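You operate a simulated robot arm through the tools that you are given. There is no shell and no other tool. Be economical: measure what you need, move in short steps, check, and stop when the job is done.

Carry out the task below with a simulated robot arm. There is one attempt and no reset: what you move stays moved.

TASK
Dose bottle 56 with the amount of dye on the yellow tile.
Fine: one dose, under the spout; the bottle goes back to its own spot in the long white tray, the plate ends pulled out.
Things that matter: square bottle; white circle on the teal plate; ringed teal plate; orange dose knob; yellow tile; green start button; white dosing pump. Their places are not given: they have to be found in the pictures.

It is judged by the outcome, as a careful person would: the job done as asked, and still so three seconds after it is handed in. It fails if anything else is knocked over, pushed out of place, dropped, spilled or broken.

THE ROBOT
A 6-joint arm with a two-finger parallel gripper, fixed in place. Base frame: the origin is at the foot of the arm, x ahead of it, y to its left, z up; the work surface is at about z = 0. Lengths are in mm, angles in rad, forces in N, time in s.
With the tool pointing down near the work surface it reaches from about 140 to 580 mm from the base axis. Its first joint turns from -1.152 to 1.152 rad. Payload 2.1 kg.
Tool frame: the origin (TCP) lies between the finger pads and is the grasp point; the fingertips stand 30 mm ahead of it; z points along the fingers, y is the line along which they close. The gripper opens to 94 mm. The fingers are 28 mm wide and 10 mm thick; the gripper's body (50 by 96 mm) begins 55 mm behind the TCP.
Orientation is that of the tool frame in the base frame, as a unit quaternion [w, x, y, z]. With the fingers straight down and closing along the base's y, the tool's x points along the base's -x, its y along +y and its z along -z.

THE INTERFACE
- The arm moves only by the tool apply_moves. Its argument "increments" is a list of rows, each a list of 7 numbers: the shift along the base's x, y, z in cm, then the turn, a rotation vector about the base's x, y, z in rad, then the closure, from 0 (fully open) to 1 (shut). In form: [[x, y, z, ax, ay, az, grip], ...]. A call has 1 to 20 rows; each row is the pose to reach, as a shift and turn from the pose commanded when the call began. A row lasts 0.2 s, in which the tool goes at most 50 mm and 0.15 rad; a call with a longer step from one row to the next is refused whole, and so is a gripper value outside its range. A pose out of reach is approached as far as the arm can. The call stops where the force on the tool passes 70 N (or 10 N more than at its start, if that is more) or the arm is blocked; 0.2 s more then pass. The fingers move at their own pace (about 72 mm/s each) and stop on an object; they squeeze with about 38 N. The grip force told is the motor's: it shows also when the fingers shut on nothing. Time passes only in rows, and 0.2 s behind the last, so rows that repeat a pose let the fingers close. It gives the time, the measured TCP pose, the force on the tool (base axes), the opening and the grip force at its end, in the units of the frame above (readings bear some noise).
- Cameras (640 x 400 px; columns grow to the right, rows downward): "scene" is fixed at [61.6, -371.8, 492.9]; the picture's right is [0.75, -0.67, 0.00], its down [-0.32, -0.36, -0.87] and it looks along [0.58, 0.65, -0.49] (base axes); focal length 332 px, centre (320, 200). "wrist" rides on the gripper at [-37, 0, -58] in the tool frame; the picture's right is [0.00, -1.00, 0.00], its down [0.97, 0.00, -0.24] and it looks along [0.24, 0.00, 0.97] (tool axes); focal length 218 px, centre (320, 200).
- snapshot(camera): a new picture of that camera. No time passes.
- pixel_to_xyz(camera, pixels): for up to 12 pixels [column, row] of the newest picture of that camera ("zoom" is the newest enlarged one), the place [x, y, z] in the base frame of the surface seen there, good to about 2 mm. No time passes.
- zoom(camera, box): a new picture of the part [left, top, right, bottom] of that camera's present view, enlarged. No time passes.
- hand_in(): hands the job in; it is judged then, once.

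Work in short steps. Measure before you move; look again where a grasp or a placing could have gone wrong, and mend it. You have 80 turns and 34 pictures in all, the two below and enlarged ones among them. Open the gripper and draw the arm clear of the work before you hand the job in, unless the task says otherwise; then end with one line.

The tools are called after "Call:" by a JSON object that holds its "op" and its "data". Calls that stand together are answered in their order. apply_moves: Moves the arm, as the interface text tells. Its arguments: {"type":"object","properties":{"increments":{"type":"array","items":{"type":"array","items":{"type":"number"}}}},"required":["increments"]} The other tools are called the same way: snapshot (camera) takes a picture; pixel_to_xyz (camera, pixels) gives the place of the surface under pixels of a picture; zoom (camera, box) takes an enlarged picture of a part of a camera's view; hand_in () hands the job in.

At the start:

```text
time: 0.0
tool_pos: [356.1, -93.1, 358.4]
tcp_rot: [0.001, 0.0, 1.0, 0.0]
ft_force: [0.2, -0.7, -0.1]
grip_width: 94.1
finger_force: 0.0
```

scene: 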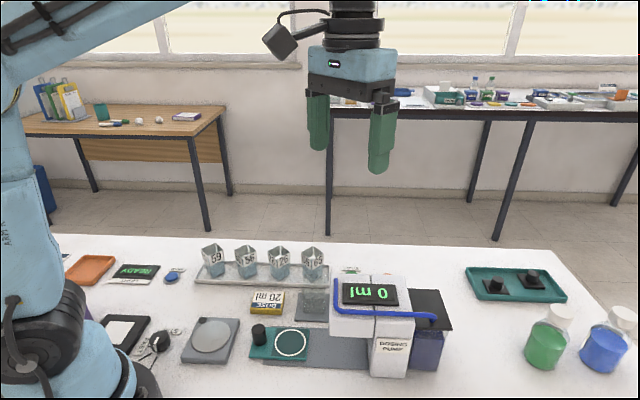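
wrist: 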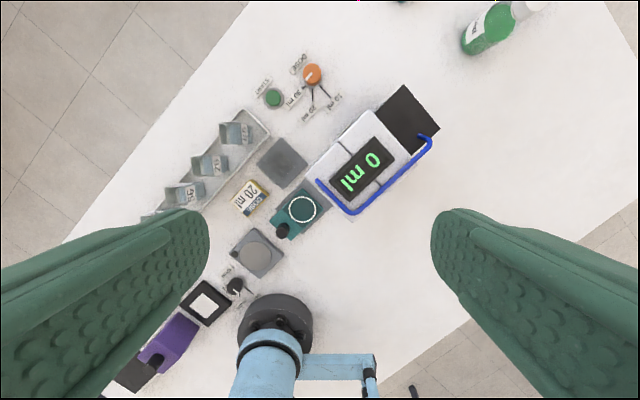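

I start by looking at the bottles, the tile, and the knob up close.

Call:
{"op": "zoom", "data": {"camera": "scene", "box": [180, 230, 460, 390]}}

Call:
{"op": "zoom", "data": {"camera": "wrist", "box": [130, 40, 450, 290]}}

```text
2.29 times, centred on (320, 310) of scene
```

zoom: 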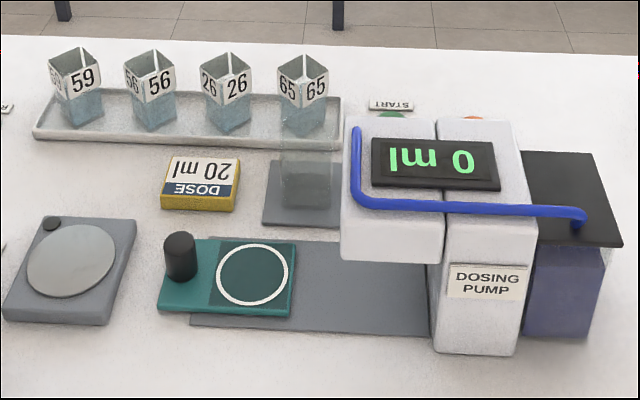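

```text
1.60 times, centred on (290, 165) of wrist
```

zoom: 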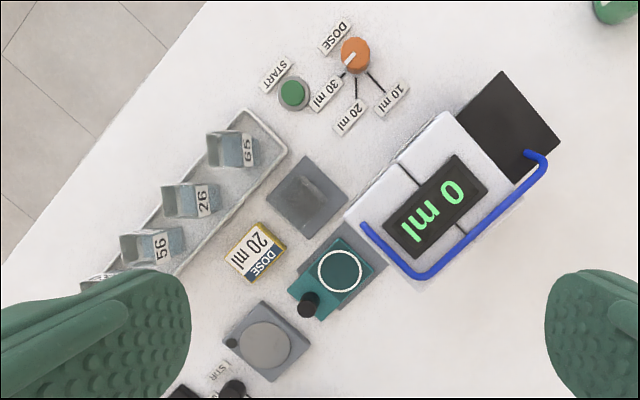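

The tile reads 20 ml; the knob pointer seems to be at 30 ml. I measure the main points in both views.

Call:
{"op": "pixel_to_xyz", "data": {"camera": "wrist", "pixels": [[302, 209], [283, 231], [312, 74], [308, 77], [274, 97], [205, 166], [308, 105], [331, 103], [294, 104], [282, 162], [318, 182], [351, 213]]}}

Call:
{"op": "pixel_to_xyz", "data": {"camera": "scene", "pixels": [[245, 247], [239, 252], [253, 250], [246, 273], [247, 284], [290, 343], [259, 330], [334, 335], [358, 340], [370, 293], [315, 305], [305, 311]]}}

Call:
{"op": "zoom", "data": {"camera": "wrist", "box": [250, 40, 350, 130]}}

Call:
{"op": "zoom", "data": {"camera": "scene", "box": [195, 235, 345, 325]}}

```text
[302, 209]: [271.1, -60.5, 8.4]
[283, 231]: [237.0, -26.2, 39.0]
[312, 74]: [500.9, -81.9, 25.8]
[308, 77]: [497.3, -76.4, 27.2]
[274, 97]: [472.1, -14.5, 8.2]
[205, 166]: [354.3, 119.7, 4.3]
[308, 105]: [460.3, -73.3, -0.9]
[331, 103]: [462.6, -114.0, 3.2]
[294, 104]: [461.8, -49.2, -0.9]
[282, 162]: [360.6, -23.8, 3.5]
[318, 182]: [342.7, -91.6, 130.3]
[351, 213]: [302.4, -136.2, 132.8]
```

```text
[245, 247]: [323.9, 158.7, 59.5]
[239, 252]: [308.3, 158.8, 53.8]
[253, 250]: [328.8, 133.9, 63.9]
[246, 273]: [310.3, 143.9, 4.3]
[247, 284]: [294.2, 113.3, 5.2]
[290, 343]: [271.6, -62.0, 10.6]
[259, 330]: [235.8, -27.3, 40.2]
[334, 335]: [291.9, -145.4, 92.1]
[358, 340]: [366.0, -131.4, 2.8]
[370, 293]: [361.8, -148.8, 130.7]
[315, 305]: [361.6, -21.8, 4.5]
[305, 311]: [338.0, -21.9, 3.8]
```

```text
4.44 times, centred on (300, 85) of wrist
```

zoom: 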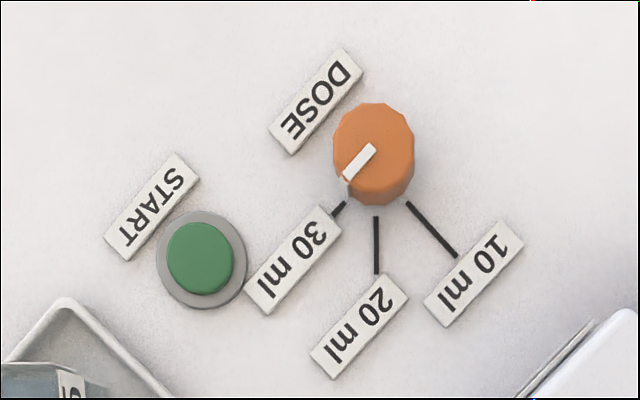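

```text
4.27 times, centred on (270, 280) of scene
```

zoom: 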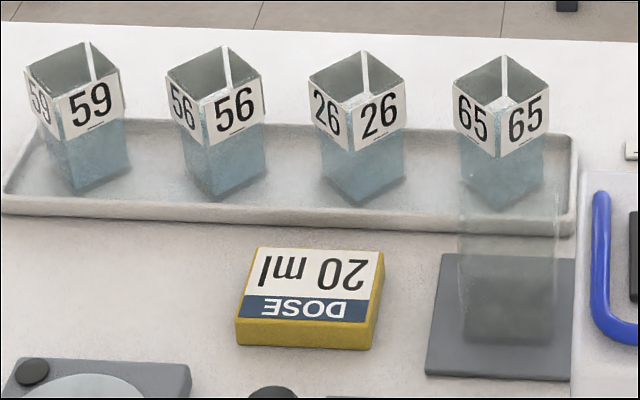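

I measure bottle corners in the zoomed picture, plus the clear glass vessel near the tile.

Call:
{"op": "pixel_to_xyz", "data": {"camera": "zoom", "pixels": [[166, 78], [208, 101], [262, 73], [226, 46], [208, 145], [220, 202], [210, 125], [240, 110], [180, 105], [312, 82], [350, 108], [405, 80]]}}

Call:
{"op": "pixel_to_xyz", "data": {"camera": "zoom", "pixels": [[510, 230], [510, 215], [465, 280], [550, 280], [510, 330], [28, 78], [60, 105], [118, 75], [508, 200], [500, 300], [252, 265], [378, 265]]}}

```text
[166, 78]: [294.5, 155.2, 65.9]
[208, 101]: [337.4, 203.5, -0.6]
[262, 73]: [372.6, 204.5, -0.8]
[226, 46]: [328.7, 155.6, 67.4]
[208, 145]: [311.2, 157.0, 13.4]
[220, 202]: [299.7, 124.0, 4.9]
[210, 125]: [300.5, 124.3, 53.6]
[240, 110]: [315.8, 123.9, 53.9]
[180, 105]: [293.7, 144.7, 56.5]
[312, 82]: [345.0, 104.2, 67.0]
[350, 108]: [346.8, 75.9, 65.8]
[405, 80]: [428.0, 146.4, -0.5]
```

```text
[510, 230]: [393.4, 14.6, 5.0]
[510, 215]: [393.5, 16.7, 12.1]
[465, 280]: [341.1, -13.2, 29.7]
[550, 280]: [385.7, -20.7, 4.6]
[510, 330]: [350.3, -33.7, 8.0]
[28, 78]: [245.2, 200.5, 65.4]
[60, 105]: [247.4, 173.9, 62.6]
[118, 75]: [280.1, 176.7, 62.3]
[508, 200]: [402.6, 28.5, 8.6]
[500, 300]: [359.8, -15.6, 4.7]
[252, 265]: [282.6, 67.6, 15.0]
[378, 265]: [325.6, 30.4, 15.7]
```

I measure the pump head outline, rail and tube.

Call:
{"op": "pixel_to_xyz", "data": {"camera": "wrist", "pixels": [[318, 182], [318, 177], [345, 209], [357, 218], [368, 208], [407, 155], [377, 112], [340, 153], [426, 137], [372, 108], [440, 128], [322, 214]]}}

Call:
{"op": "pixel_to_xyz", "data": {"camera": "scene", "pixels": [[264, 362], [270, 370], [365, 369], [325, 345], [332, 312], [332, 342], [372, 345], [372, 375], [248, 357], [309, 335], [308, 360], [335, 290]]}}

Call:
{"op": "zoom", "data": {"camera": "scene", "box": [240, 290, 400, 390]}}

```text
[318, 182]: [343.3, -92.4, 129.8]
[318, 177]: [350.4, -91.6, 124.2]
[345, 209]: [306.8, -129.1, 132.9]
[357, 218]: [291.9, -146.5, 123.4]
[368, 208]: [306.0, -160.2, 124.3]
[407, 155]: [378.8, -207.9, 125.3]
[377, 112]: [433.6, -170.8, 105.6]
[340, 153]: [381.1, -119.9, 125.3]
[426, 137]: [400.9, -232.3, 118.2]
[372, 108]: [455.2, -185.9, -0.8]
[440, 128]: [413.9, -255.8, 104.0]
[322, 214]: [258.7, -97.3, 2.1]
```

```text
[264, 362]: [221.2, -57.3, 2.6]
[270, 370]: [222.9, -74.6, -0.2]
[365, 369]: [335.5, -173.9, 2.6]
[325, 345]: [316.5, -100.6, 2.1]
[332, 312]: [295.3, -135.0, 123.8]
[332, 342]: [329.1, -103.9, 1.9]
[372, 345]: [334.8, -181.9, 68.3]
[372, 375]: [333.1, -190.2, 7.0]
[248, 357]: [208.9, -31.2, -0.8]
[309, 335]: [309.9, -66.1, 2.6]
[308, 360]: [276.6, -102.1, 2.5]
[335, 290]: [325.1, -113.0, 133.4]
```

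```text
4.00 times, centred on (320, 340) of scene
```

zoom: 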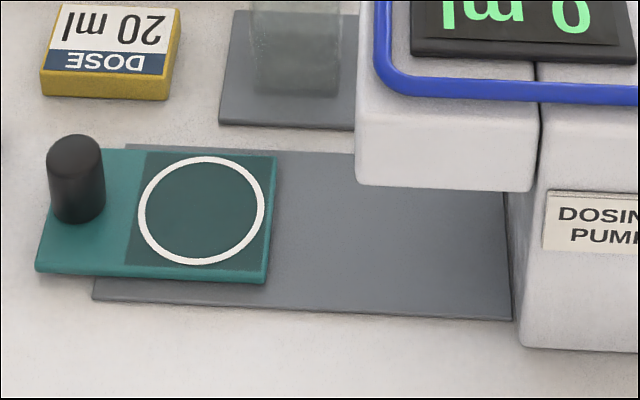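

The knob top is at (501,-82,26) with its pointer at about 135°, and the 20 ml mark is at about 180°. I move above the knob to look straight down.

Call:
{"op": "apply_moves", "data": {"increments": [[[4, 0.3, -3, 0, 0, 0, 0.3], [8, 0.6, -6, 0, 0, 0, 0.36], [11, 0.9, -9, 0, 0, 0, 0.36], [13, 1.1, -13, 0, 0, 0, 0.36], [14.5, 1.1, -17, 0, 0, 0, 0.36], [14.5, 1.1, -20, 0, 0, 0, 0.36], [14.5, 1.1, -22, 0, 0, 0, 0.36], [14.5, 1.1, -22, 0, 0, 0, 0.36]]]}}

```text
refused: a row must be a list of 7 entries
```

Bracket slip on my side; I resend it.

Call:
{"op": "apply_moves", "data": {"increments": [[4, 0.3, -2, 0, 0, 0, 0.3], [8, 0.6, -4, 0, 0, 0, 0.36], [11, 0.9, -7, 0, 0, 0, 0.36], [13, 1.1, -11, 0, 0, 0, 0.36], [14.5, 1.1, -15, 0, 0, 0, 0.36], [14.5, 1.1, -19, 0, 0, 0, 0.36], [14.5, 1.1, -22, 0, 0, 0, 0.36], [14.5, 1.1, -22, 0, 0, 0, 0.36]]}}

Call:
{"op": "snapshot", "data": {"camera": "wrist"}}

```text
time: 1.8
tool_pos: [500.3, -83.4, 136.6]
tcp_rot: [0.0, 0.0, 1.0, 0.0]
ft_force: [0.1, -0.5, -0.1]
grip_width: 60.2
finger_force: 0.0
```

```text
26 pictures are left
```

wrist: 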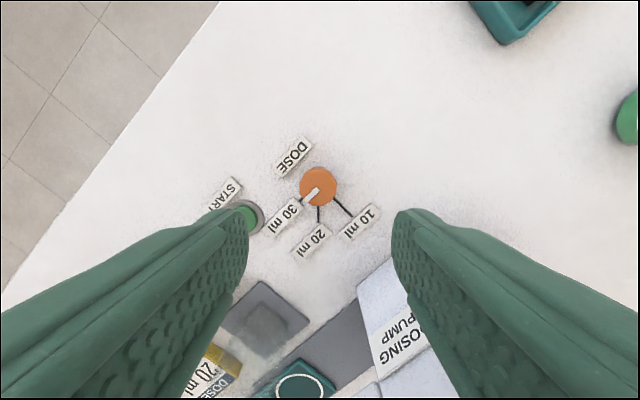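

Call:
{"op": "pixel_to_xyz", "data": {"camera": "wrist", "pixels": [[301, 187], [336, 187], [318, 168], [318, 204], [316, 190], [305, 201], [318, 221], [318, 209], [350, 214], [336, 199], [247, 215], [300, 203]]}}

Call:
{"op": "zoom", "data": {"camera": "wrist", "box": [230, 130, 390, 270]}}

```text
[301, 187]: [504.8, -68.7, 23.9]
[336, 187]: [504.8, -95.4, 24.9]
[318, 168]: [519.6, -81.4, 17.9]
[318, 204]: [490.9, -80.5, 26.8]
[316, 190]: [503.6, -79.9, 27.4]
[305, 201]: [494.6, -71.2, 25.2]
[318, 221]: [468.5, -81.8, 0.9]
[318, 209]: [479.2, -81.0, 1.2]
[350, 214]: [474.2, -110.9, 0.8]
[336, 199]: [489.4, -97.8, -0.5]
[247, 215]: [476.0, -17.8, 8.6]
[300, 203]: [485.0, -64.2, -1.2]
```

```text
2.86 times, centred on (310, 200) of wrist
```

zoom: 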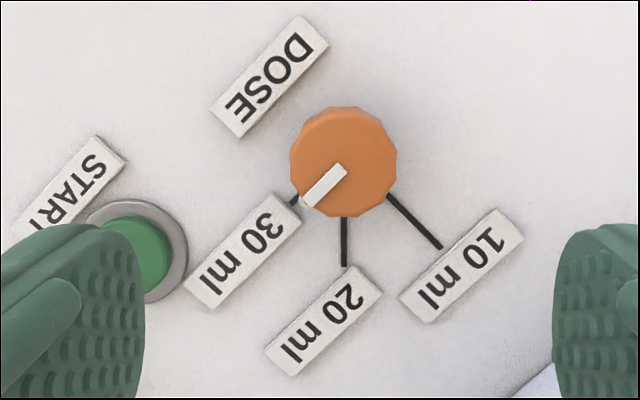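

Knob centre is (505,-82), 28 mm wide. The 20 ml line runs along -x, so I need +45°. I go down, grip and turn.

Call:
{"op": "apply_moves", "data": {"increments": [[0.5, 0.15, -3, 0, 0, 0, 0.36], [0.5, 0.15, -6, 0, 0, 0, 0.36], [0.5, 0.15, -8.5, 0, 0, 0, 0.36], [0.5, 0.15, -9.7, 0, 0, 0, 0.36], [0.5, 0.15, -9.7, 0, 0, 0, 0.5], [0.5, 0.15, -9.7, 0, 0, 0, 0.6], [0.5, 0.15, -9.7, 0, 0, 0, 0.75], [0.5, 0.15, -9.7, 0, 0, 0, 0.75], [0.5, 0.15, -9.7, 0, 0, 0, 0.75]]}}

```text
time: 3.8
tool_pos: [505.1, -81.4, 38.9]
tcp_rot: [0.0, 0.001, 1.0, 0.001]
ft_force: [0.3, 7.4, -8.7]
grip_width: 28.8
finger_force: 44.9
```

Gripped at 28.8 mm. Turning +0.785 rad.

Call:
{"op": "apply_moves", "data": {"increments": [[0, 0, 0, 0, 0, 0.13, 0.75], [0, 0, 0, 0, 0, 0.26, 0.75], [0, 0, 0, 0, 0, 0.39, 0.75], [0, 0, 0, 0, 0, 0.52, 0.75], [0, 0, 0, 0, 0, 0.65, 0.75], [0, 0, 0, 0, 0, 0.785, 0.75], [0, 0, 0, 0, 0, 0.785, 0.75]]}}

Call:
{"op": "snapshot", "data": {"camera": "wrist"}}

```text
time: 5.4
tool_pos: [505.3, -81.7, 38.9]
tcp_rot: [0.001, -0.384, 0.923, -0.001]
ft_force: [9.2, 4.7, -23.4]
grip_width: 28.8
finger_force: 44.5
```

```text
24 pictures are left
```

wrist: 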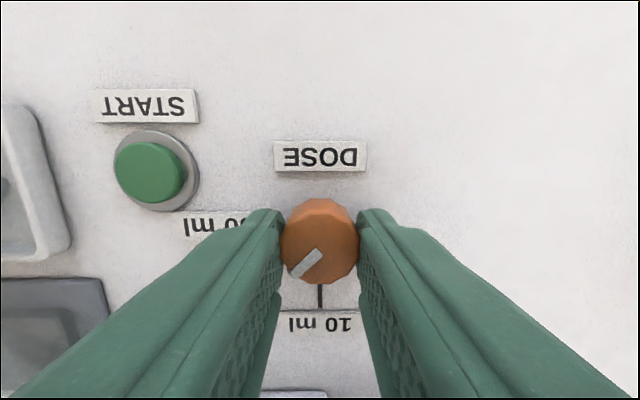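

The pointer turned with the grip. I let go, rise and check.

Call:
{"op": "apply_moves", "data": {"increments": [[0, 0, 0, 0, 0, 0, 0.5], [0, 0, 0, 0, 0, 0, 0.36], [0, 0, 0, 0, 0, 0, 0.36], [0, 0, 3, 0, 0, 0, 0.36], [0, 0, 7, 0, 0, 0, 0.36], [0, 0, 9, 0, 0, -0.13, 0.36], [0, 0, 9, 0, 0, -0.26, 0.36], [0, 0, 9, 0, 0, -0.39, 0.36], [0, 0, 9, 0, 0, -0.52, 0.36], [0, 0, 9, 0, 0, -0.65, 0.36], [0, 0, 9, 0, 0, -0.785, 0.36]]}}

Call:
{"op": "zoom", "data": {"camera": "wrist", "box": [230, 130, 390, 270]}}

```text
time: 7.8
tool_pos: [506.3, -81.7, 129.3]
tcp_rot: [-0.001, 0.002, 1.0, 0.0]
ft_force: [0.1, 0.8, 0.4]
grip_width: 60.1
finger_force: 0.1
```

```text
2.86 times, centred on (310, 200) of wrist
```

zoom: 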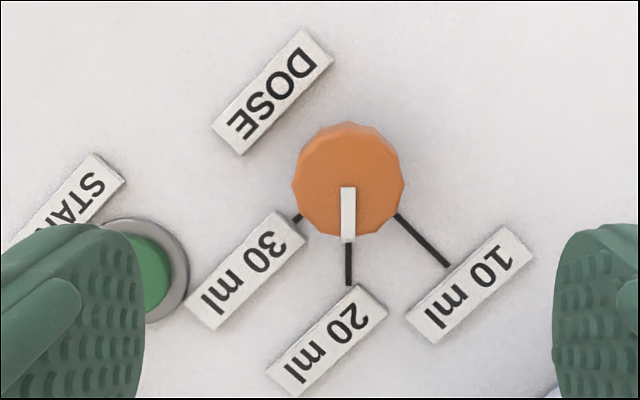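

The pointer sits on 20 ml. Next I move above bottle 56 (about (313,140)) for an overhead look.

Call:
{"op": "apply_moves", "data": {"increments": [[0, 0, 5, 0, 0, 0, 0.3], [-4, 2.5, 7, 0, 0, 0, 0.2], [-7.5, 6, 7, 0, 0, 0, 0.1], [-10.5, 10, 7, 0, 0, 0, 0], [-13, 14, 7, 0, 0, 0, 0], [-16, 18, 7, 0, 0, 0, 0], [-18.5, 21.5, 7, 0, 0, 0, 0], [-19.3, 22.2, 5, 0, 0, 0, 0], [-19.3, 22.2, 3, 0, 0, 0, 0], [-19.3, 22.2, 3, 0, 0, 0, 0]]}}

Call:
{"op": "snapshot", "data": {"camera": "wrist"}}

```text
refused: row 2 steps farther than a row can; nothing moved
```

```text
22 pictures are left
```

wrist: 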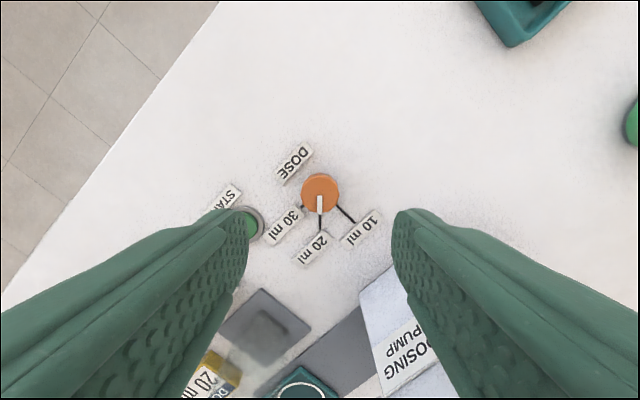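

One step was too long; I shorten the steps.

Call:
{"op": "apply_moves", "data": {"increments": [[0, 0, 4, 0, 0, 0, 0.3], [-2.5, 2.5, 7, 0, 0, 0, 0.2], [-5.5, 6, 7, 0, 0, 0, 0.1], [-8.5, 9.5, 7, 0, 0, 0, 0], [-11.5, 13, 7, 0, 0, 0, 0], [-14.5, 16.5, 7, 0, 0, 0, 0], [-17.5, 20, 7, 0, 0, 0, 0], [-19.3, 22.2, 5, 0, 0, 0, 0], [-19.3, 22.2, 3, 0, 0, 0, 0], [-19.3, 22.2, 3, 0, 0, 0, 0]]}}

Call:
{"op": "snapshot", "data": {"camera": "wrist"}}

```text
time: 10.0
tool_pos: [311.3, 139.5, 160.1]
tcp_rot: [0.0, -0.001, 1.0, 0.0]
ft_force: [-0.2, 0.2, -0.3]
grip_width: 93.8
finger_force: 0.0
```

```text
21 pictures are left
```

wrist: 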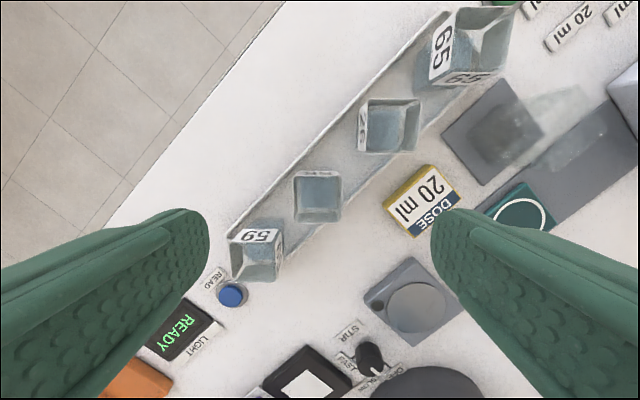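

Call:
{"op": "pixel_to_xyz", "data": {"camera": "wrist", "pixels": [[296, 172], [340, 172], [339, 220], [299, 221], [318, 171], [318, 221], [295, 195], [341, 195], [318, 195], [270, 205], [333, 235], [345, 225]]}}

Call:
{"op": "zoom", "data": {"camera": "wrist", "box": [240, 130, 400, 270]}}

```text
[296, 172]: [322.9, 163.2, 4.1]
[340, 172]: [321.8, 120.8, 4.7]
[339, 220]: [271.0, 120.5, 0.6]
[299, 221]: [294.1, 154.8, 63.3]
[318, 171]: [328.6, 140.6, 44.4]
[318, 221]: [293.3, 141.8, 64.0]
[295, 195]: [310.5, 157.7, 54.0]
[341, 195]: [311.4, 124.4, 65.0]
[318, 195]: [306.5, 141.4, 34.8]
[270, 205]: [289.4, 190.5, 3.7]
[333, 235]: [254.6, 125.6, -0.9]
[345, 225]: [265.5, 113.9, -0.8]
```

```text
2.86 times, centred on (320, 200) of wrist
```

zoom: 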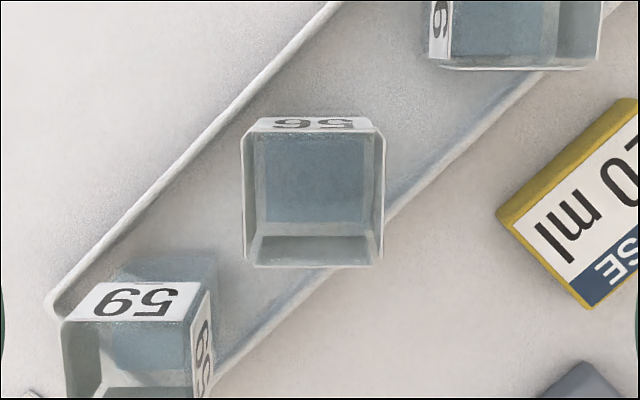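

Bottle 56 spans x 293.5–328.5 and y 124–158, square to the axes, rim at z 66. I descend to TCP z 52 and grip.

Call:
{"op": "apply_moves", "data": {"increments": [[0, 0.15, -3, 0, 0, 0, 0], [0, 0.15, -6, 0, 0, 0, 0], [0, 0.15, -9, 0, 0, 0, 0], [0, 0.15, -10.8, 0, 0, 0, 0], [0, 0.15, -10.8, 0, 0, 0, 0.3], [0, 0.15, -10.8, 0, 0, 0, 0.5], [0, 0.15, -10.8, 0, 0, 0, 0.6], [0, 0.15, -10.8, 0, 0, 0, 0.67], [0, 0.15, -10.8, 0, 0, 0, 0.67], [0, 0.15, -10.8, 0, 0, 0, 0.67]]}}

```text
time: 12.2
tool_pos: [310.8, 141.4, 52.2]
tcp_rot: [0.0, -0.001, 1.0, 0.0]
ft_force: [-0.9, -0.6, 0.3]
grip_width: 37.5
finger_force: 38.0
```

Gripped at 37.5 mm. I lift gently.

Call:
{"op": "apply_moves", "data": {"increments": [[0, 0, 0.5, 0, 0, 0, 0.67], [0, 0, 1.5, 0, 0, 0, 0.67], [0, 0, 3, 0, 0, 0, 0.67], [0, 0, 5, 0, 0, 0, 0.67], [0, 0, 7, 0, 0, 0, 0.67], [0, 0, 9, 0, 0, 0, 0.67], [0, 0, 10.5, 0, 0, 0, 0.67], [0, 0, 11, 0, 0, 0, 0.67]]}}

Call:
{"op": "snapshot", "data": {"camera": "scene"}}

Call:
{"op": "pixel_to_xyz", "data": {"camera": "scene", "pixels": [[276, 342], [306, 343], [291, 328], [290, 356], [290, 342], [265, 350], [280, 330]]}}

```text
time: 14.0
tool_pos: [311.9, 141.7, 163.4]
tcp_rot: [-0.001, 0.001, 1.0, 0.0]
ft_force: [-0.1, -0.3, -0.1]
grip_width: 37.4
finger_force: 37.6
```

```text
19 pictures are left
```

scene: 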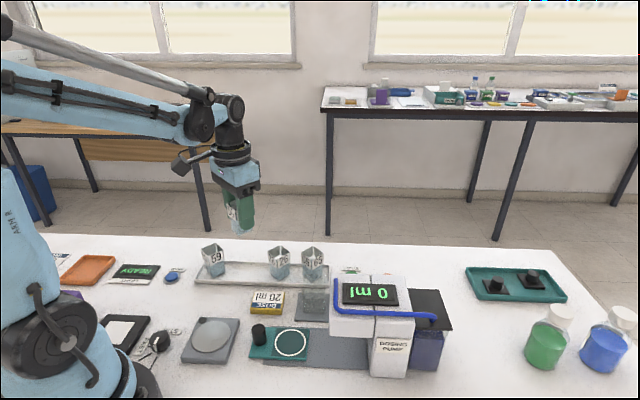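

```text
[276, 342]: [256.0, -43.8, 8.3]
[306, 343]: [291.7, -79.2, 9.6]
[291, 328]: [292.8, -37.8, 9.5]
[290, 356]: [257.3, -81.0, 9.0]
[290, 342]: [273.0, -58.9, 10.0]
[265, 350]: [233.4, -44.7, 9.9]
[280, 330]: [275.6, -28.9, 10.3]
```

The bottle is held. The circle centre is (273,-61) and the plate top is at z≈9.5. I carry the bottle over at height.

Call:
{"op": "apply_moves", "data": {"increments": [[-0.2, -1, 0, 0, 0, 0, 0.67], [-0.5, -3, 0, 0, 0, 0, 0.67], [-1, -5.5, 0, 0, 0, 0, 0.67], [-1.5, -8, 0, 0, 0, 0, 0.67], [-2, -10.5, 0, 0, 0, 0, 0.67], [-2.5, -13, 0, 0, 0, 0, 0.67], [-3, -15.5, 0, 0, 0, 0, 0.67], [-3.5, -18, 0, 0, 0, 0, 0.67], [-3.8, -19.5, 0, 0, 0, 0, 0.67], [-3.9, -20.27, 0, 0, 0, 0, 0.67], [-3.9, -20.27, -2, 0, 0, 0, 0.67], [-3.9, -20.27, -4.5, 0, 0, 0, 0.67], [-3.9, -20.27, -7, 0, 0, 0, 0.67], [-3.9, -20.27, -7.5, 0, 0, 0, 0.67], [-3.9, -20.27, -7.5, 0, 0, 0, 0.67]]}}

Call:
{"op": "zoom", "data": {"camera": "scene", "box": [200, 240, 400, 380]}}

```text
time: 17.2
tool_pos: [272.4, -59.6, 88.0]
tcp_rot: [0.0, 0.0, 1.0, -0.001]
ft_force: [1.7, -0.5, -0.3]
grip_width: 37.5
finger_force: 38.1
```

```text
2.86 times, centred on (300, 310) of scene
```

zoom: 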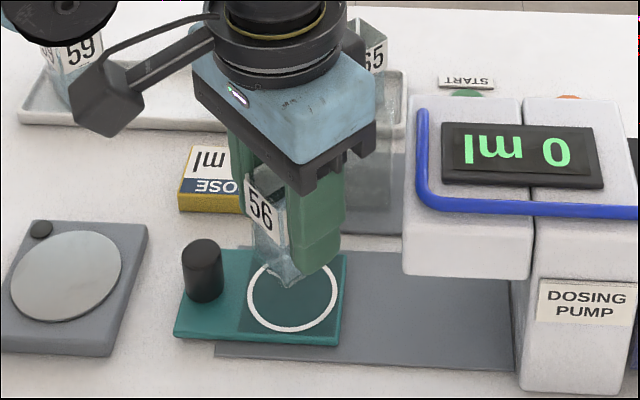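

Bottle is above the circle and clear. I lower it to the plate.

Call:
{"op": "apply_moves", "data": {"increments": [[0, -0.1, -1, 0, 0, 0, 0.67], [0, -0.1, -2, 0, 0, 0, 0.67], [0, -0.1, -2.6, 0, 0, 0, 0.67], [0, -0.1, -2.9, 0, 0, 0, 0.67], [0, -0.1, -3.0, 0, 0, 0, 0.67], [0, -0.1, -3.05, 0, 0, 0, 0.67], [0, -0.1, -3.05, 0, 0, 0, 0.67]]}}

```text
time: 18.8
tool_pos: [274.3, -61.5, 57.0]
tcp_rot: [0.001, -0.001, 1.0, 0.001]
ft_force: [-2.6, -2.3, 36.3]
grip_width: 37.2
finger_force: 38.8
```

Contact (36 N up). I ease off slightly, open to about 60 mm, and rise.

Call:
{"op": "apply_moves", "data": {"increments": [[0, 0, 0.06, 0, 0, 0, 0.67], [0, 0, 0.06, 0, 0, 0, 0.58], [0, 0, 0.06, 0, 0, 0, 0.45], [0, 0, 0.06, 0, 0, 0, 0.3], [0, 0, 0.06, 0, 0, 0, 0.3], [0, 0, 2, 0, 0, 0, 0.3], [0, 0, 5, 0, 0, 0, 0.3], [0, 0, 9, 0, 0, 0, 0.3], [0, 0, 13, 0, 0, 0, 0.3], [0, 0, 13, 0, 0, 0, 0.3]]}}

Call:
{"op": "snapshot", "data": {"camera": "wrist"}}

Call:
{"op": "zoom", "data": {"camera": "scene", "box": [230, 270, 390, 380]}}

```text
time: 21.0
tool_pos: [272.5, -62.4, 187.3]
tcp_rot: [0.0, 0.0, 1.0, 0.0]
ft_force: [-0.6, -0.8, 0.1]
grip_width: 65.8
finger_force: 0.1
```

```text
17 pictures are left
```

wrist: 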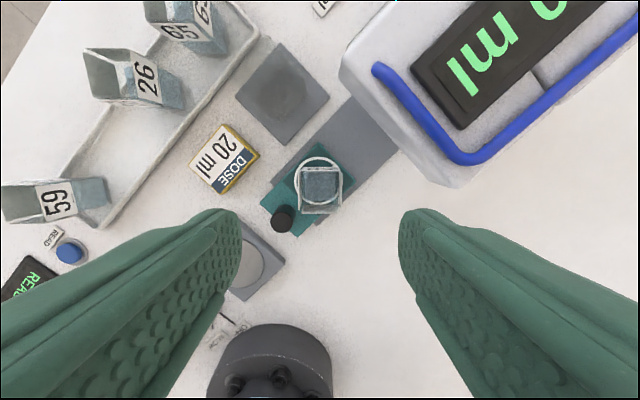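

```text
3.64 times, centred on (310, 325) of scene
```

zoom: 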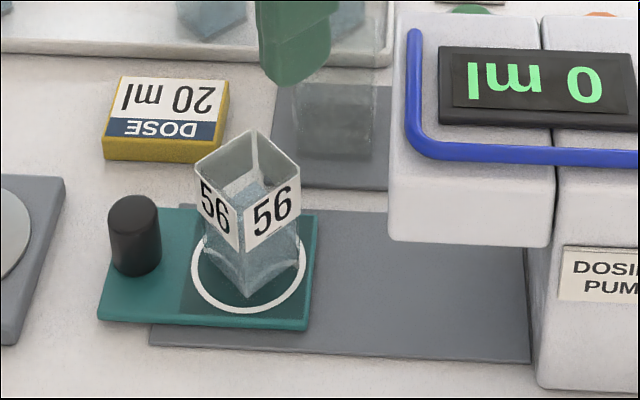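

The bottle stands within the circle. Next I turn the gripper -45° so it closes across the slide direction (0.71,-0.70), staying high behind the black handle, and look.

Call:
{"op": "pixel_to_xyz", "data": {"camera": "wrist", "pixels": [[282, 219], [275, 216], [290, 216], [345, 72], [440, 183], [392, 130], [321, 180], [308, 172], [335, 172], [322, 207]]}}

Call:
{"op": "apply_moves", "data": {"increments": [[-0.8, 0.8, 0, 0, 0, -0.13, 0.3], [-1.6, 1.6, 0, 0, 0, -0.26, 0.4], [-2.4, 2.4, 0, 0, 0, -0.39, 0.5], [-3.2, 3, 0, 0, 0, -0.52, 0.57], [-3.6, 3.5, 0, 0, 0, -0.65, 0.57], [-4.2, 4, 0, 0, 0, -0.785, 0.57], [-4.2, 4, 0, 0, 0, -0.785, 0.57]]}}

Call:
{"op": "snapshot", "data": {"camera": "scene"}}

```text
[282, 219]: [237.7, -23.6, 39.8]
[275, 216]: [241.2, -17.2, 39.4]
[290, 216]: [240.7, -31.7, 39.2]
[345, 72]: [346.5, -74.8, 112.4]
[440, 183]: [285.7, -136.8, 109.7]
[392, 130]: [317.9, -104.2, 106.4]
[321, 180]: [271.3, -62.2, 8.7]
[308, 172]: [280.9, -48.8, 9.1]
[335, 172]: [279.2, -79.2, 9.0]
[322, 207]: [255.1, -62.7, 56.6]
```

```text
time: 22.6
tool_pos: [230.4, -21.6, 187.2]
tcp_rot: [0.0, 0.383, 0.924, 0.0]
ft_force: [0.7, 0.1, 0.2]
grip_width: 40.4
finger_force: 0.1
```

```text
15 pictures are left
```

scene: 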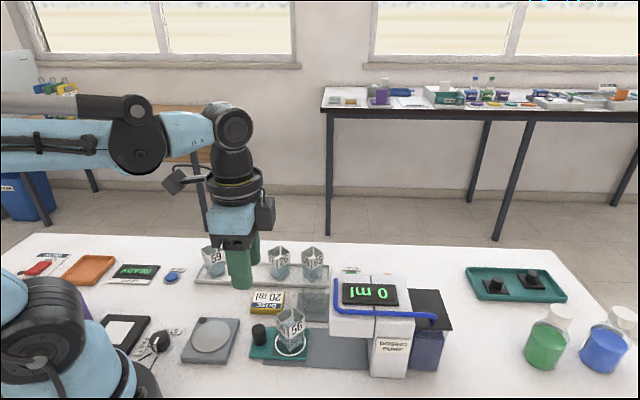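

The head face lies about 15 mm ahead of where the handle will end up, so the gripper must lean back. I tilt it 0.7 rad, body away from the pump, with the TCP behind the handle.

Call:
{"op": "apply_moves", "data": {"increments": [[0, 0, 0, -0.099, -0.099, 0, 0.5], [0, 0, 0, -0.198, -0.198, 0, 0.5], [0, 0, 0, -0.297, -0.297, 0, 0.5], [0, 0, 0, -0.396, -0.396, 0, 0.5], [0, 0.2, -2, -0.495, -0.495, 0, 0.5], [0, 0.3, -5, -0.495, -0.495, 0, 0.5], [0, 0.3, -5, -0.495, -0.495, 0, 0.5]]}}

Call:
{"op": "snapshot", "data": {"camera": "scene"}}

```text
time: 24.2
tool_pos: [230.1, -18.5, 137.6]
tcp_rot: [0.318, 0.359, 0.868, -0.131]
ft_force: [0.0, 0.6, 0.1]
grip_width: 47.0
finger_force: 0.1
```

```text
14 pictures are left
```

scene: 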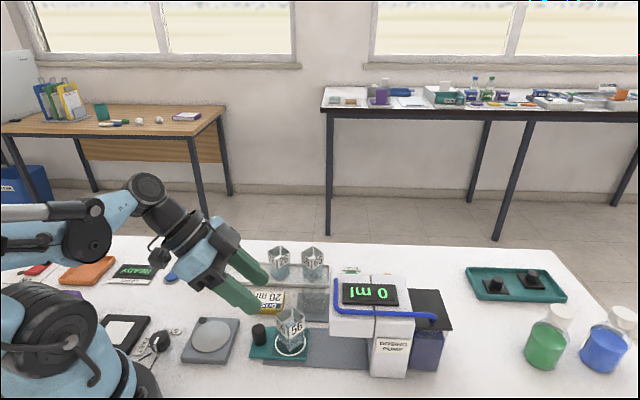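

Tilt is right and the arm is free. I descend part way and check alignment with the handle.

Call:
{"op": "apply_moves", "data": {"increments": [[0, 0, -2.5, 0, 0, 0, 0.5], [0, 0, -5, 0, 0, 0, 0.5], [0, 0, -6.8, 0, 0, 0, 0.5], [0, 0, -6.8, 0, 0, 0, 0.5]]}}

Call:
{"op": "snapshot", "data": {"camera": "wrist"}}

```text
time: 25.2
tool_pos: [238.3, -13.7, 68.7]
tcp_rot: [0.315, 0.359, 0.869, -0.131]
ft_force: [-0.5, -0.1, 0.4]
grip_width: 47.1
finger_force: 0.1
```

```text
13 pictures are left
```

wrist: 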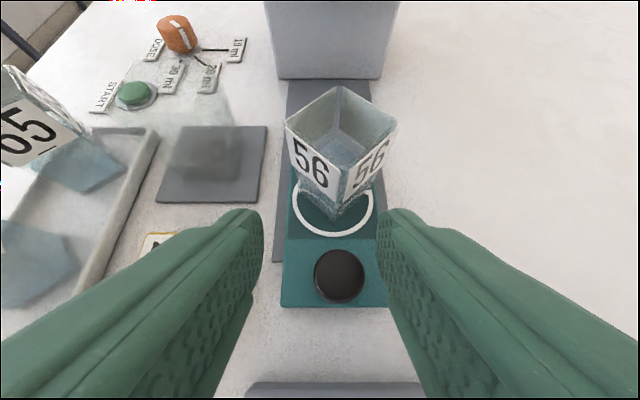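

The TCP came out 8 mm outward of the command (inner reach limit), so the handle is off-centre. I measure the handle, then lift and use less tilt.

Call:
{"op": "pixel_to_xyz", "data": {"camera": "wrist", "pixels": [[317, 274], [361, 274], [339, 252], [339, 295], [339, 274], [295, 210], [373, 210], [333, 77], [280, 78], [381, 78]]}}

Call:
{"op": "apply_moves", "data": {"increments": [[-0.3, 0, 2, 0, 0, 0, 0.5], [-0.3, 0, 3, 0.053, 0.053, 0, 0.5], [-0.3, 0, 3, 0.106, 0.106, 0, 0.5], [-0.3, 0, 2, 0.106, 0.106, 0, 0.5], [-0.1, 0.1, 1, 0.106, 0.106, 0, 0.5], [-0.1, 0.1, 1, 0.106, 0.106, 0, 0.5]]}}

```text
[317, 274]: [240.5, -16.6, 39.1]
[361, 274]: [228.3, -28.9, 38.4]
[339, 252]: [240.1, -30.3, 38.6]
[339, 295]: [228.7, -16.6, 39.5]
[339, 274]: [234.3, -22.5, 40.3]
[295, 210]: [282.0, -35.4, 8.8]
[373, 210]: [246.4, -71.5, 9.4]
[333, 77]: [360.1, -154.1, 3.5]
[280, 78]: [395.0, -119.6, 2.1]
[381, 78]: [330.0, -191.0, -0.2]
```

```text
time: 26.6
tool_pos: [229.1, -17.6, 78.4]
tcp_rot: [0.251, 0.368, 0.889, -0.104]
ft_force: [-0.6, 0.2, -0.3]
grip_width: 47.0
finger_force: 0.1
```

Reached properly now. Handle centre is (234.4,-23). I descend to TCP (226,-15,50) and check the pose.

Call:
{"op": "apply_moves", "data": {"increments": [[-0.29, 0.26, -1, 0, 0, 0, 0.5], [-0.29, 0.26, -2, 0, 0, 0, 0.5], [-0.29, 0.26, -2.8, 0, 0, 0, 0.5], [-0.29, 0.26, -2.8, 0, 0, 0, 0.5]]}}

Call:
{"op": "zoom", "data": {"camera": "wrist", "box": [220, 130, 440, 330]}}

```text
time: 27.6
tool_pos: [231.0, -14.1, 49.7]
tcp_rot: [0.25, 0.368, 0.889, -0.103]
ft_force: [0.0, 0.4, 0.6]
grip_width: 47.3
finger_force: 0.1
```

```text
2.00 times, centred on (330, 230) of wrist
```

zoom: 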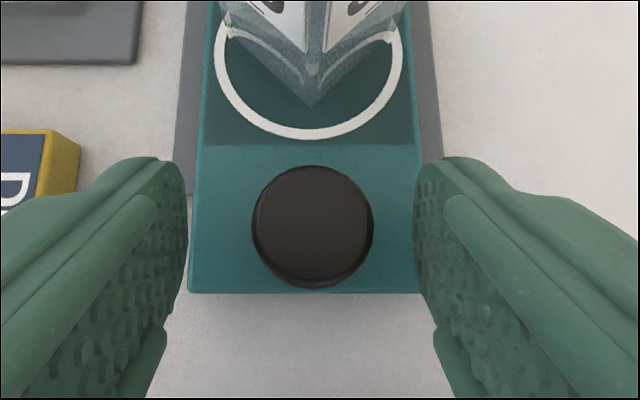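

The handle is still ~4 mm off-centre because of reach, so I reduce the tilt to 0.45 and re-centre.

Call:
{"op": "apply_moves", "data": {"increments": [[0.1, -0.1, 1, 0.035, 0.035, 0, 0.5], [0.14, -0.13, 0.8, 0.071, 0.071, 0, 0.5], [0.14, -0.13, 0.2, 0.071, 0.071, 0, 0.5], [0.14, -0.13, 0.2, 0.071, 0.071, 0, 0.5]]}}

```text
time: 28.6
tool_pos: [227.7, -15.8, 51.7]
tcp_rot: [0.205, 0.374, 0.901, -0.085]
ft_force: [-0.1, 0.1, 0.2]
grip_width: 47.1
finger_force: 0.1
```

Centred now. I close on the handle.

Call:
{"op": "apply_moves", "data": {"increments": [[0, 0, 0, 0, 0, 0, 0.6], [0, 0, 0, 0, 0, 0, 0.7], [0, 0, 0, 0, 0, 0, 0.8], [0, 0, 0, 0, 0, 0, 0.9], [0, 0, 0, 0, 0, 0, 0.9]]}}

Call:
{"op": "zoom", "data": {"camera": "scene", "box": [200, 260, 400, 385]}}

```text
time: 29.8
tool_pos: [229.4, -16.4, 51.2]
tcp_rot: [0.206, 0.373, 0.901, -0.085]
ft_force: [-0.4, -1.2, 0.5]
grip_width: 21.6
finger_force: 45.0
```

```text
3.20 times, centred on (300, 322) of scene
```

zoom: 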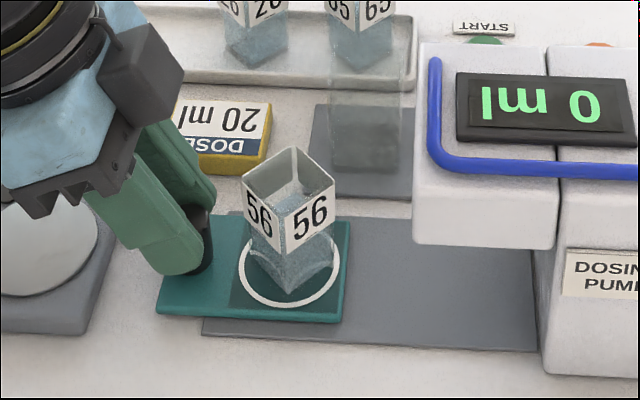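

Gripped at 21.6 mm. I slide the plate in slowly along (0.714,-0.70), 70 mm first.

Call:
{"op": "apply_moves", "data": {"increments": [[0.07, -0.07, 0, 0, 0, 0, 0.9], [0.214, -0.21, 0, 0, 0, 0, 0.9], [0.43, -0.42, 0, 0, 0, 0, 0.9], [0.714, -0.7, 0, 0, 0, 0, 0.9], [1.07, -1.05, 0, 0, 0, 0, 0.9], [1.43, -1.4, 0, 0, 0, 0, 0.9], [1.79, -1.75, 0, 0, 0, 0, 0.9], [2.14, -2.1, 0, 0, 0, 0, 0.9], [2.5, -2.45, 0, 0, 0, 0, 0.9], [2.86, -2.8, 0, 0, 0, 0, 0.9], [3.21, -3.15, 0, 0, 0, 0, 0.9], [3.57, -3.5, 0, 0, 0, 0, 0.9], [3.93, -3.85, 0, 0, 0, 0, 0.9], [4.28, -4.2, 0, 0, 0, 0, 0.9], [4.57, -4.48, 0, 0, 0, 0, 0.9], [4.78, -4.69, 0, 0, 0, 0, 0.9], [4.93, -4.83, 0, 0, 0, 0, 0.9], [5, -4.9, 0, 0, 0, 0, 0.9]]}}

Call:
{"op": "zoom", "data": {"camera": "scene", "box": [220, 260, 420, 385]}}

```text
time: 33.6
tool_pos: [278.7, -65.0, 51.7]
tcp_rot: [0.205, 0.373, 0.901, -0.087]
ft_force: [-6.9, -7.8, -26.7]
grip_width: 21.3
finger_force: 44.7
```

```text
3.20 times, centred on (320, 322) of scene
```

zoom: 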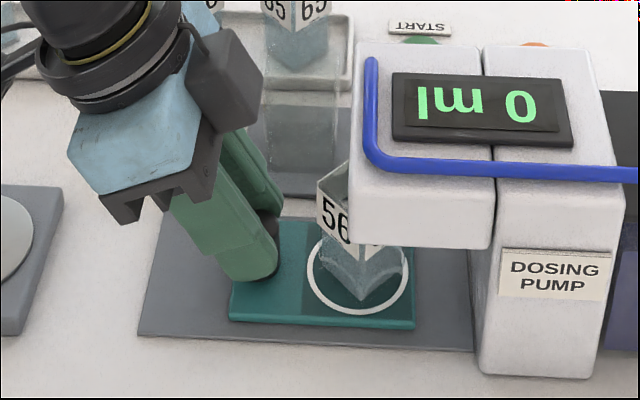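

It slides well with the bottle upright. I continue in smaller steps to the stop, expected in about 27 mm.

Call:
{"op": "apply_moves", "data": {"increments": [[0.1, -0.1, 0, 0, 0, 0, 0.9], [0.29, -0.28, 0, 0, 0, 0, 0.9], [0.5, -0.49, 0, 0, 0, 0, 0.9], [0.71, -0.7, 0, 0, 0, 0, 0.9], [0.93, -0.91, 0, 0, 0, 0, 0.9], [1.14, -1.12, 0, 0, 0, 0, 0.9], [1.32, -1.3, 0, 0, 0, 0, 0.9], [1.46, -1.43, 0, 0, 0, 0, 0.9], [1.57, -1.54, 0, 0, 0, 0, 0.9], [1.64, -1.61, 0, 0, 0, 0, 0.9], [1.64, -1.61, 0, 0, 0, 0, 0.9]]}}

Call:
{"op": "zoom", "data": {"camera": "scene", "box": [220, 260, 420, 385]}}

```text
time: 36.0
tool_pos: [292.1, -80.9, 51.9]
tcp_rot: [0.202, 0.373, 0.902, -0.084]
ft_force: [-34.7, 16.6, 21.2]
grip_width: 21.3
finger_force: 45.0
```

```text
3.20 times, centred on (320, 322) of scene
```

zoom: 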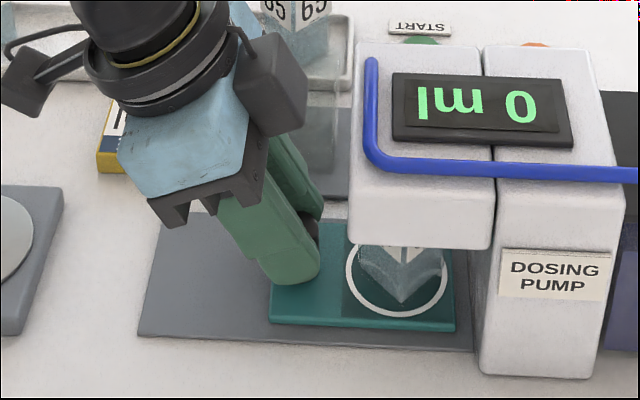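

Resistance of ~40 N at 90 mm travel suggests the stop. I press a little more to confirm.

Call:
{"op": "apply_moves", "data": {"increments": [[0.1, -0.1, 0, 0, 0, 0, 0.9], [0.2, -0.2, 0, 0, 0, 0, 0.9], [0.2, -0.2, 0, 0, 0, 0, 0.9]]}}

```text
time: 36.8
tool_pos: [295.2, -82.3, 51.7]
tcp_rot: [0.199, 0.374, 0.902, -0.083]
ft_force: [-31.5, 28.2, -2.1]
grip_width: 21.6
finger_force: 45.3
```

Call:
{"op": "zoom", "data": {"camera": "scene", "box": [290, 315, 390, 378]}}

Call:
{"op": "pixel_to_xyz", "data": {"camera": "zoom", "pixels": [[545, 200], [500, 270], [540, 290], [400, 250], [270, 250], [230, 300], [540, 240], [590, 240], [310, 90], [400, 100], [455, 100], [430, 60]]}}

```text
6.35 times, centred on (340, 346) of scene
```

zoom: 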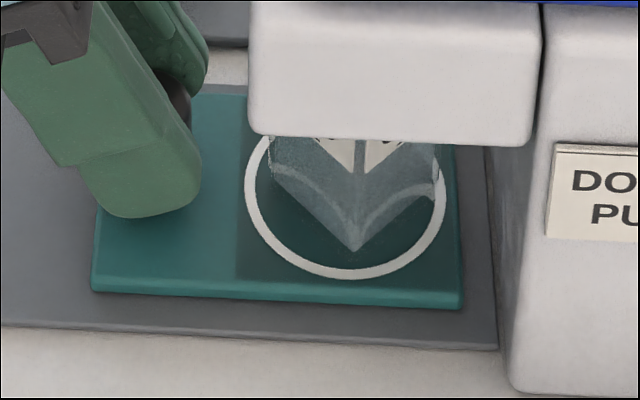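

```text
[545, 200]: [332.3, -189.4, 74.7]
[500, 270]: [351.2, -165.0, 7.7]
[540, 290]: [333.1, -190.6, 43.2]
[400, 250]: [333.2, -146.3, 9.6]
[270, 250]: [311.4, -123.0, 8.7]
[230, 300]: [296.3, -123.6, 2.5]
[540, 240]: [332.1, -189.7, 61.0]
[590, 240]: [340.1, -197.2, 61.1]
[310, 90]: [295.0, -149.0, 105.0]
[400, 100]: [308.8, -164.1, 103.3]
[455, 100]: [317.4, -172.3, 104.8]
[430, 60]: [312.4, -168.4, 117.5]
```

The plate edge hasn't moved (still at scene column 362), so the plate is at its stop with the bottle under the head. I relieve the push, open, and back off along the tool axis.

Call:
{"op": "apply_moves", "data": {"increments": [[-0.2, 0.2, 0, 0, 0, 0, 0.9], [-0.2, 0.2, 0, 0, 0, 0, 0.8], [-0.2, 0.2, 0, 0, 0, 0, 0.65], [-0.2, 0.2, 0, 0, 0, 0, 0.57], [-0.2, 0.2, 0, 0, 0, 0, 0.57], [-0.8, 0.8, 1.5, 0, 0, 0, 0.57], [-2, 2, 4.5, 0, 0, 0, 0.57], [-3, 3, 8, 0, 0, 0, 0.57], [-3, 3, 12, 0, 0, 0, 0.57], [-3, 3, 16, 0, 0, 0, 0.57]]}}

Call:
{"op": "zoom", "data": {"camera": "scene", "box": [220, 260, 420, 385]}}

```text
time: 39.0
tool_pos: [266.7, -52.7, 214.0]
tcp_rot: [0.206, 0.373, 0.9, -0.086]
ft_force: [0.3, -0.2, 0.1]
grip_width: 40.5
finger_force: 0.0
```

```text
3.20 times, centred on (320, 322) of scene
```

zoom: 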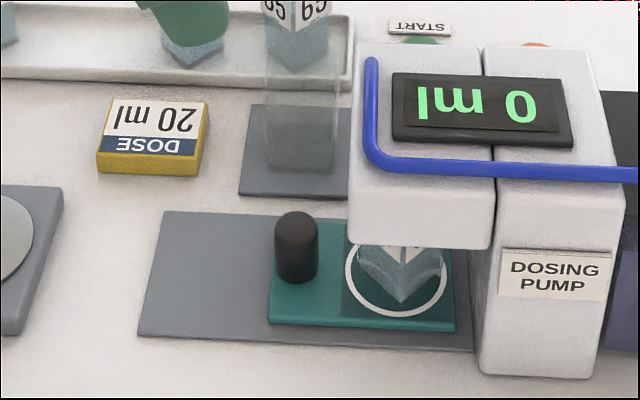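

The plate is in and untouched. Next the start button at (472,-14.5,8): I straighten the tool, close the fingers and move above it.

Call:
{"op": "apply_moves", "data": {"increments": [[2, 0.4, 0, 0.08, 0.08, 0, 0.7], [5, 1, 0, 0.16, 0.16, 0, 0.9], [8.5, 1.6, 0, 0.24, 0.24, 0, 1], [12, 2.3, 0, 0.318, 0.318, 0, 1], [15, 2.9, 0, 0.318, 0.318, 0, 1], [18.5, 3.4, 0, 0.318, 0.318, 0, 1], [20.5, 3.8, -2, 0.318, 0.318, 0, 1], [20.5, 3.8, -6, 0.318, 0.318, 0, 1], [20.5, 3.8, -10, 0.318, 0.318, 0, 1], [20.5, 3.8, -13, 0.318, 0.318, 0, 1], [20.5, 3.8, -13, 0.318, 0.318, 0, 1]]}}

Call:
{"op": "snapshot", "data": {"camera": "wrist"}}

```text
time: 41.4
tool_pos: [469.8, -14.8, 81.7]
tcp_rot: [-0.001, 0.383, 0.924, 0.001]
ft_force: [-0.6, 0.7, 0.3]
grip_width: 0.0
finger_force: 32.9
```

```text
6 pictures are left
```

wrist: 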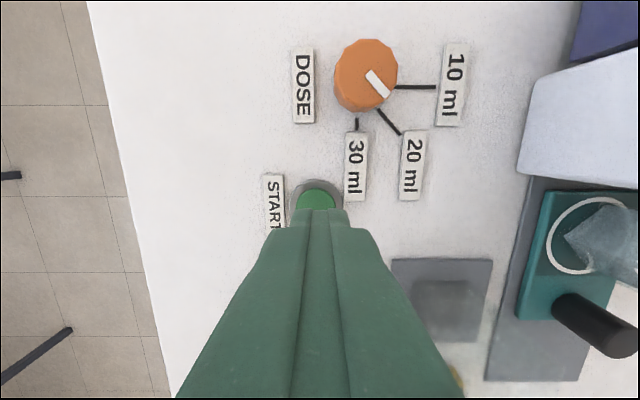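

The button is under the fingertips. One press: down until the force rises, then straight back up.

Call:
{"op": "apply_moves", "data": {"increments": [[0.15, 0.05, -2, 0, 0, 0, 1], [0.15, 0.05, -3.6, 0, 0, 0, 1], [0.15, 0.05, -4.1, 0, 0, 0, 1], [0.15, 0.05, -4.35, 0, 0, 0, 1], [0.15, 0.05, -4.5, 0, 0, 0, 1], [0.15, 0.05, -4.65, 0, 0, 0, 1], [0.15, 0.05, -4.8, 0, 0, 0, 1], [0.15, 0.05, -4.9, 0, 0, 0, 1]]}}

```text
time: 43.2
tool_pos: [472.5, -15.8, 33.2]
tcp_rot: [0.0, 0.382, 0.924, 0.0]
ft_force: [-0.3, -1.1, 11.7]
grip_width: 0.1
finger_force: 33.5
```

Pressed about 5 mm with 12 N. I raise, wait, and read the display.

Call:
{"op": "apply_moves", "data": {"increments": [[0, 0, 2, 0, 0, 0, 1], [0, 0, 6, 0, 0, 0, 1], [0, 0, 10, 0, 0, 0, 1], [0, 0, 14, 0, 0, 0, 1], [0, 0, 17, 0, 0, 0, 1], [0, 0, 17, 0, 0, 0, 1], [0, 0, 17, 0, 0, 0, 1], [0, 0, 17, 0, 0, 0, 1], [0, 0, 17, 0, 0, 0, 1], [0, 0, 17, 0, 0, 0, 1], [0, 0, 17, 0, 0, 0, 1], [0, 0, 17, 0, 0, 0, 1], [0, 0, 17, 0, 0, 0, 1], [0, 0, 17, 0, 0, 0, 1], [0, 0, 17, 0, 0, 0, 1], [0, 0, 17, 0, 0, 0, 1], [0, 0, 17, 0, 0, 0, 1], [0, 0, 17, 0, 0, 0, 1], [0, 0, 17, 0, 0, 0, 1], [0, 0, 17, 0, 0, 0, 1]]}}

Call:
{"op": "zoom", "data": {"camera": "scene", "box": [240, 260, 440, 385]}}

```text
time: 47.4
tool_pos: [473.8, -15.1, 202.9]
tcp_rot: [0.0, 0.383, 0.924, 0.001]
ft_force: [-0.1, 0.7, -0.8]
grip_width: 0.1
finger_force: 32.9
```

```text
3.20 times, centred on (340, 322) of scene
```

zoom: 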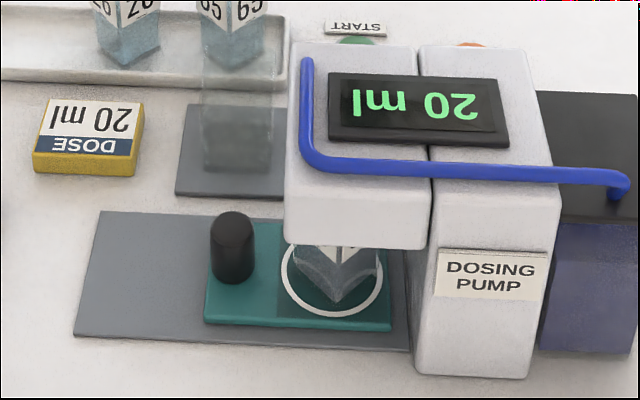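

The display reads 20 ml. I return to the handle (now about (299,-87)) with the same tilt, staying above and behind it first.

Call:
{"op": "apply_moves", "data": {"increments": [[-2, -0.4, 0, 0, 0, 0, 0.8], [-5.5, -1, 0, 0, 0, 0, 0.6], [-9, -1.6, 0, 0, 0, 0, 0.57], [-12.5, -2.2, 0, -0.08, -0.08, 0, 0.57], [-16, -2.8, 0, -0.16, -0.16, 0, 0.57], [-19, -3.4, 0, -0.24, -0.24, 0, 0.57], [-20.93, -3.69, 0, -0.318, -0.318, 0, 0.57], [-20.93, -3.69, -3.5, -0.318, -0.318, 0, 0.57], [-20.93, -3.69, -7.3, -0.318, -0.318, 0, 0.57], [-20.93, -3.69, -7.3, -0.318, -0.318, 0, 0.57]]}}

```text
time: 49.6
tool_pos: [263.2, -52.4, 130.3]
tcp_rot: [0.206, 0.373, 0.9, -0.086]
ft_force: [-0.3, -0.1, 0.5]
grip_width: 40.3
finger_force: 0.0
```

Call:
{"op": "apply_moves", "data": {"increments": [[0.5, -0.5, -2, 0, 0, 0, 0.57], [1.1, -1.1, -3.8, 0, 0, 0, 0.57], [1.8, -1.8, -5.5, 0, 0, 0, 0.57], [2.4, -2.4, -6.9, 0, 0, 0, 0.57], [2.9, -2.8, -7.85, 0, 0, 0, 0.57], [2.9, -2.8, -7.85, 0, 0, 0, 0.57]]}}

Call:
{"op": "snapshot", "data": {"camera": "wrist"}}

```text
time: 51.0
tool_pos: [293.0, -81.0, 51.7]
tcp_rot: [0.207, 0.373, 0.9, -0.086]
ft_force: [0.2, 1.3, -0.2]
grip_width: 40.3
finger_force: 0.0
```

```text
4 pictures are left
```

wrist: 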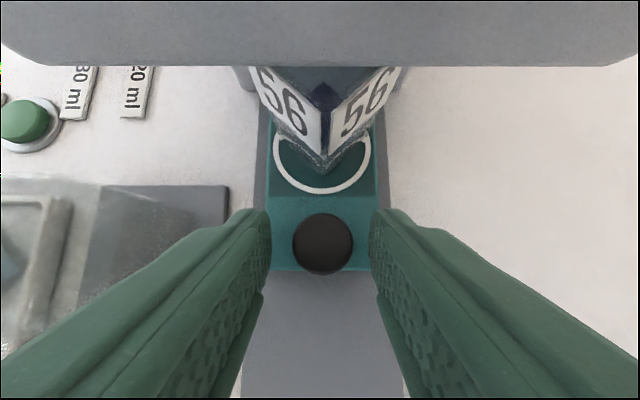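

Handle is centred between the fingers. I close and pull back slowly.

Call:
{"op": "apply_moves", "data": {"increments": [[0, 0, 0, 0, 0, 0, 0.7], [0, 0, 0, 0, 0, 0, 0.8], [0, 0, 0, 0, 0, 0, 0.9], [0, 0, 0, 0, 0, 0, 0.9], [-0.07, 0.07, 0, 0, 0, 0, 0.9], [-0.214, 0.21, 0, 0, 0, 0, 0.9], [-0.43, 0.42, 0, 0, 0, 0, 0.9], [-0.714, 0.7, 0, 0, 0, 0, 0.9], [-1.07, 1.05, 0, 0, 0, 0, 0.9], [-1.43, 1.4, 0, 0, 0, 0, 0.9], [-1.79, 1.75, 0, 0, 0, 0, 0.9], [-2.14, 2.1, 0, 0, 0, 0, 0.9], [-2.5, 2.45, 0, 0, 0, 0, 0.9], [-2.86, 2.8, 0, 0, 0, 0, 0.9], [-3.21, 3.15, 0, 0, 0, 0, 0.9], [-3.57, 3.5, 0, 0, 0, 0, 0.9], [-3.86, 3.78, 0, 0, 0, 0, 0.9], [-4.07, 3.99, 0, 0, 0, 0, 0.9], [-4.21, 4.13, 0, 0, 0, 0, 0.9], [-4.28, 4.2, 0, 0, 0, 0, 0.9]]}}

```text
time: 55.2
tool_pos: [250.2, -37.9, 52.9]
tcp_rot: [0.206, 0.374, 0.9, -0.085]
ft_force: [-6.3, -6.8, -12.2]
grip_width: 21.5
finger_force: 44.9
```

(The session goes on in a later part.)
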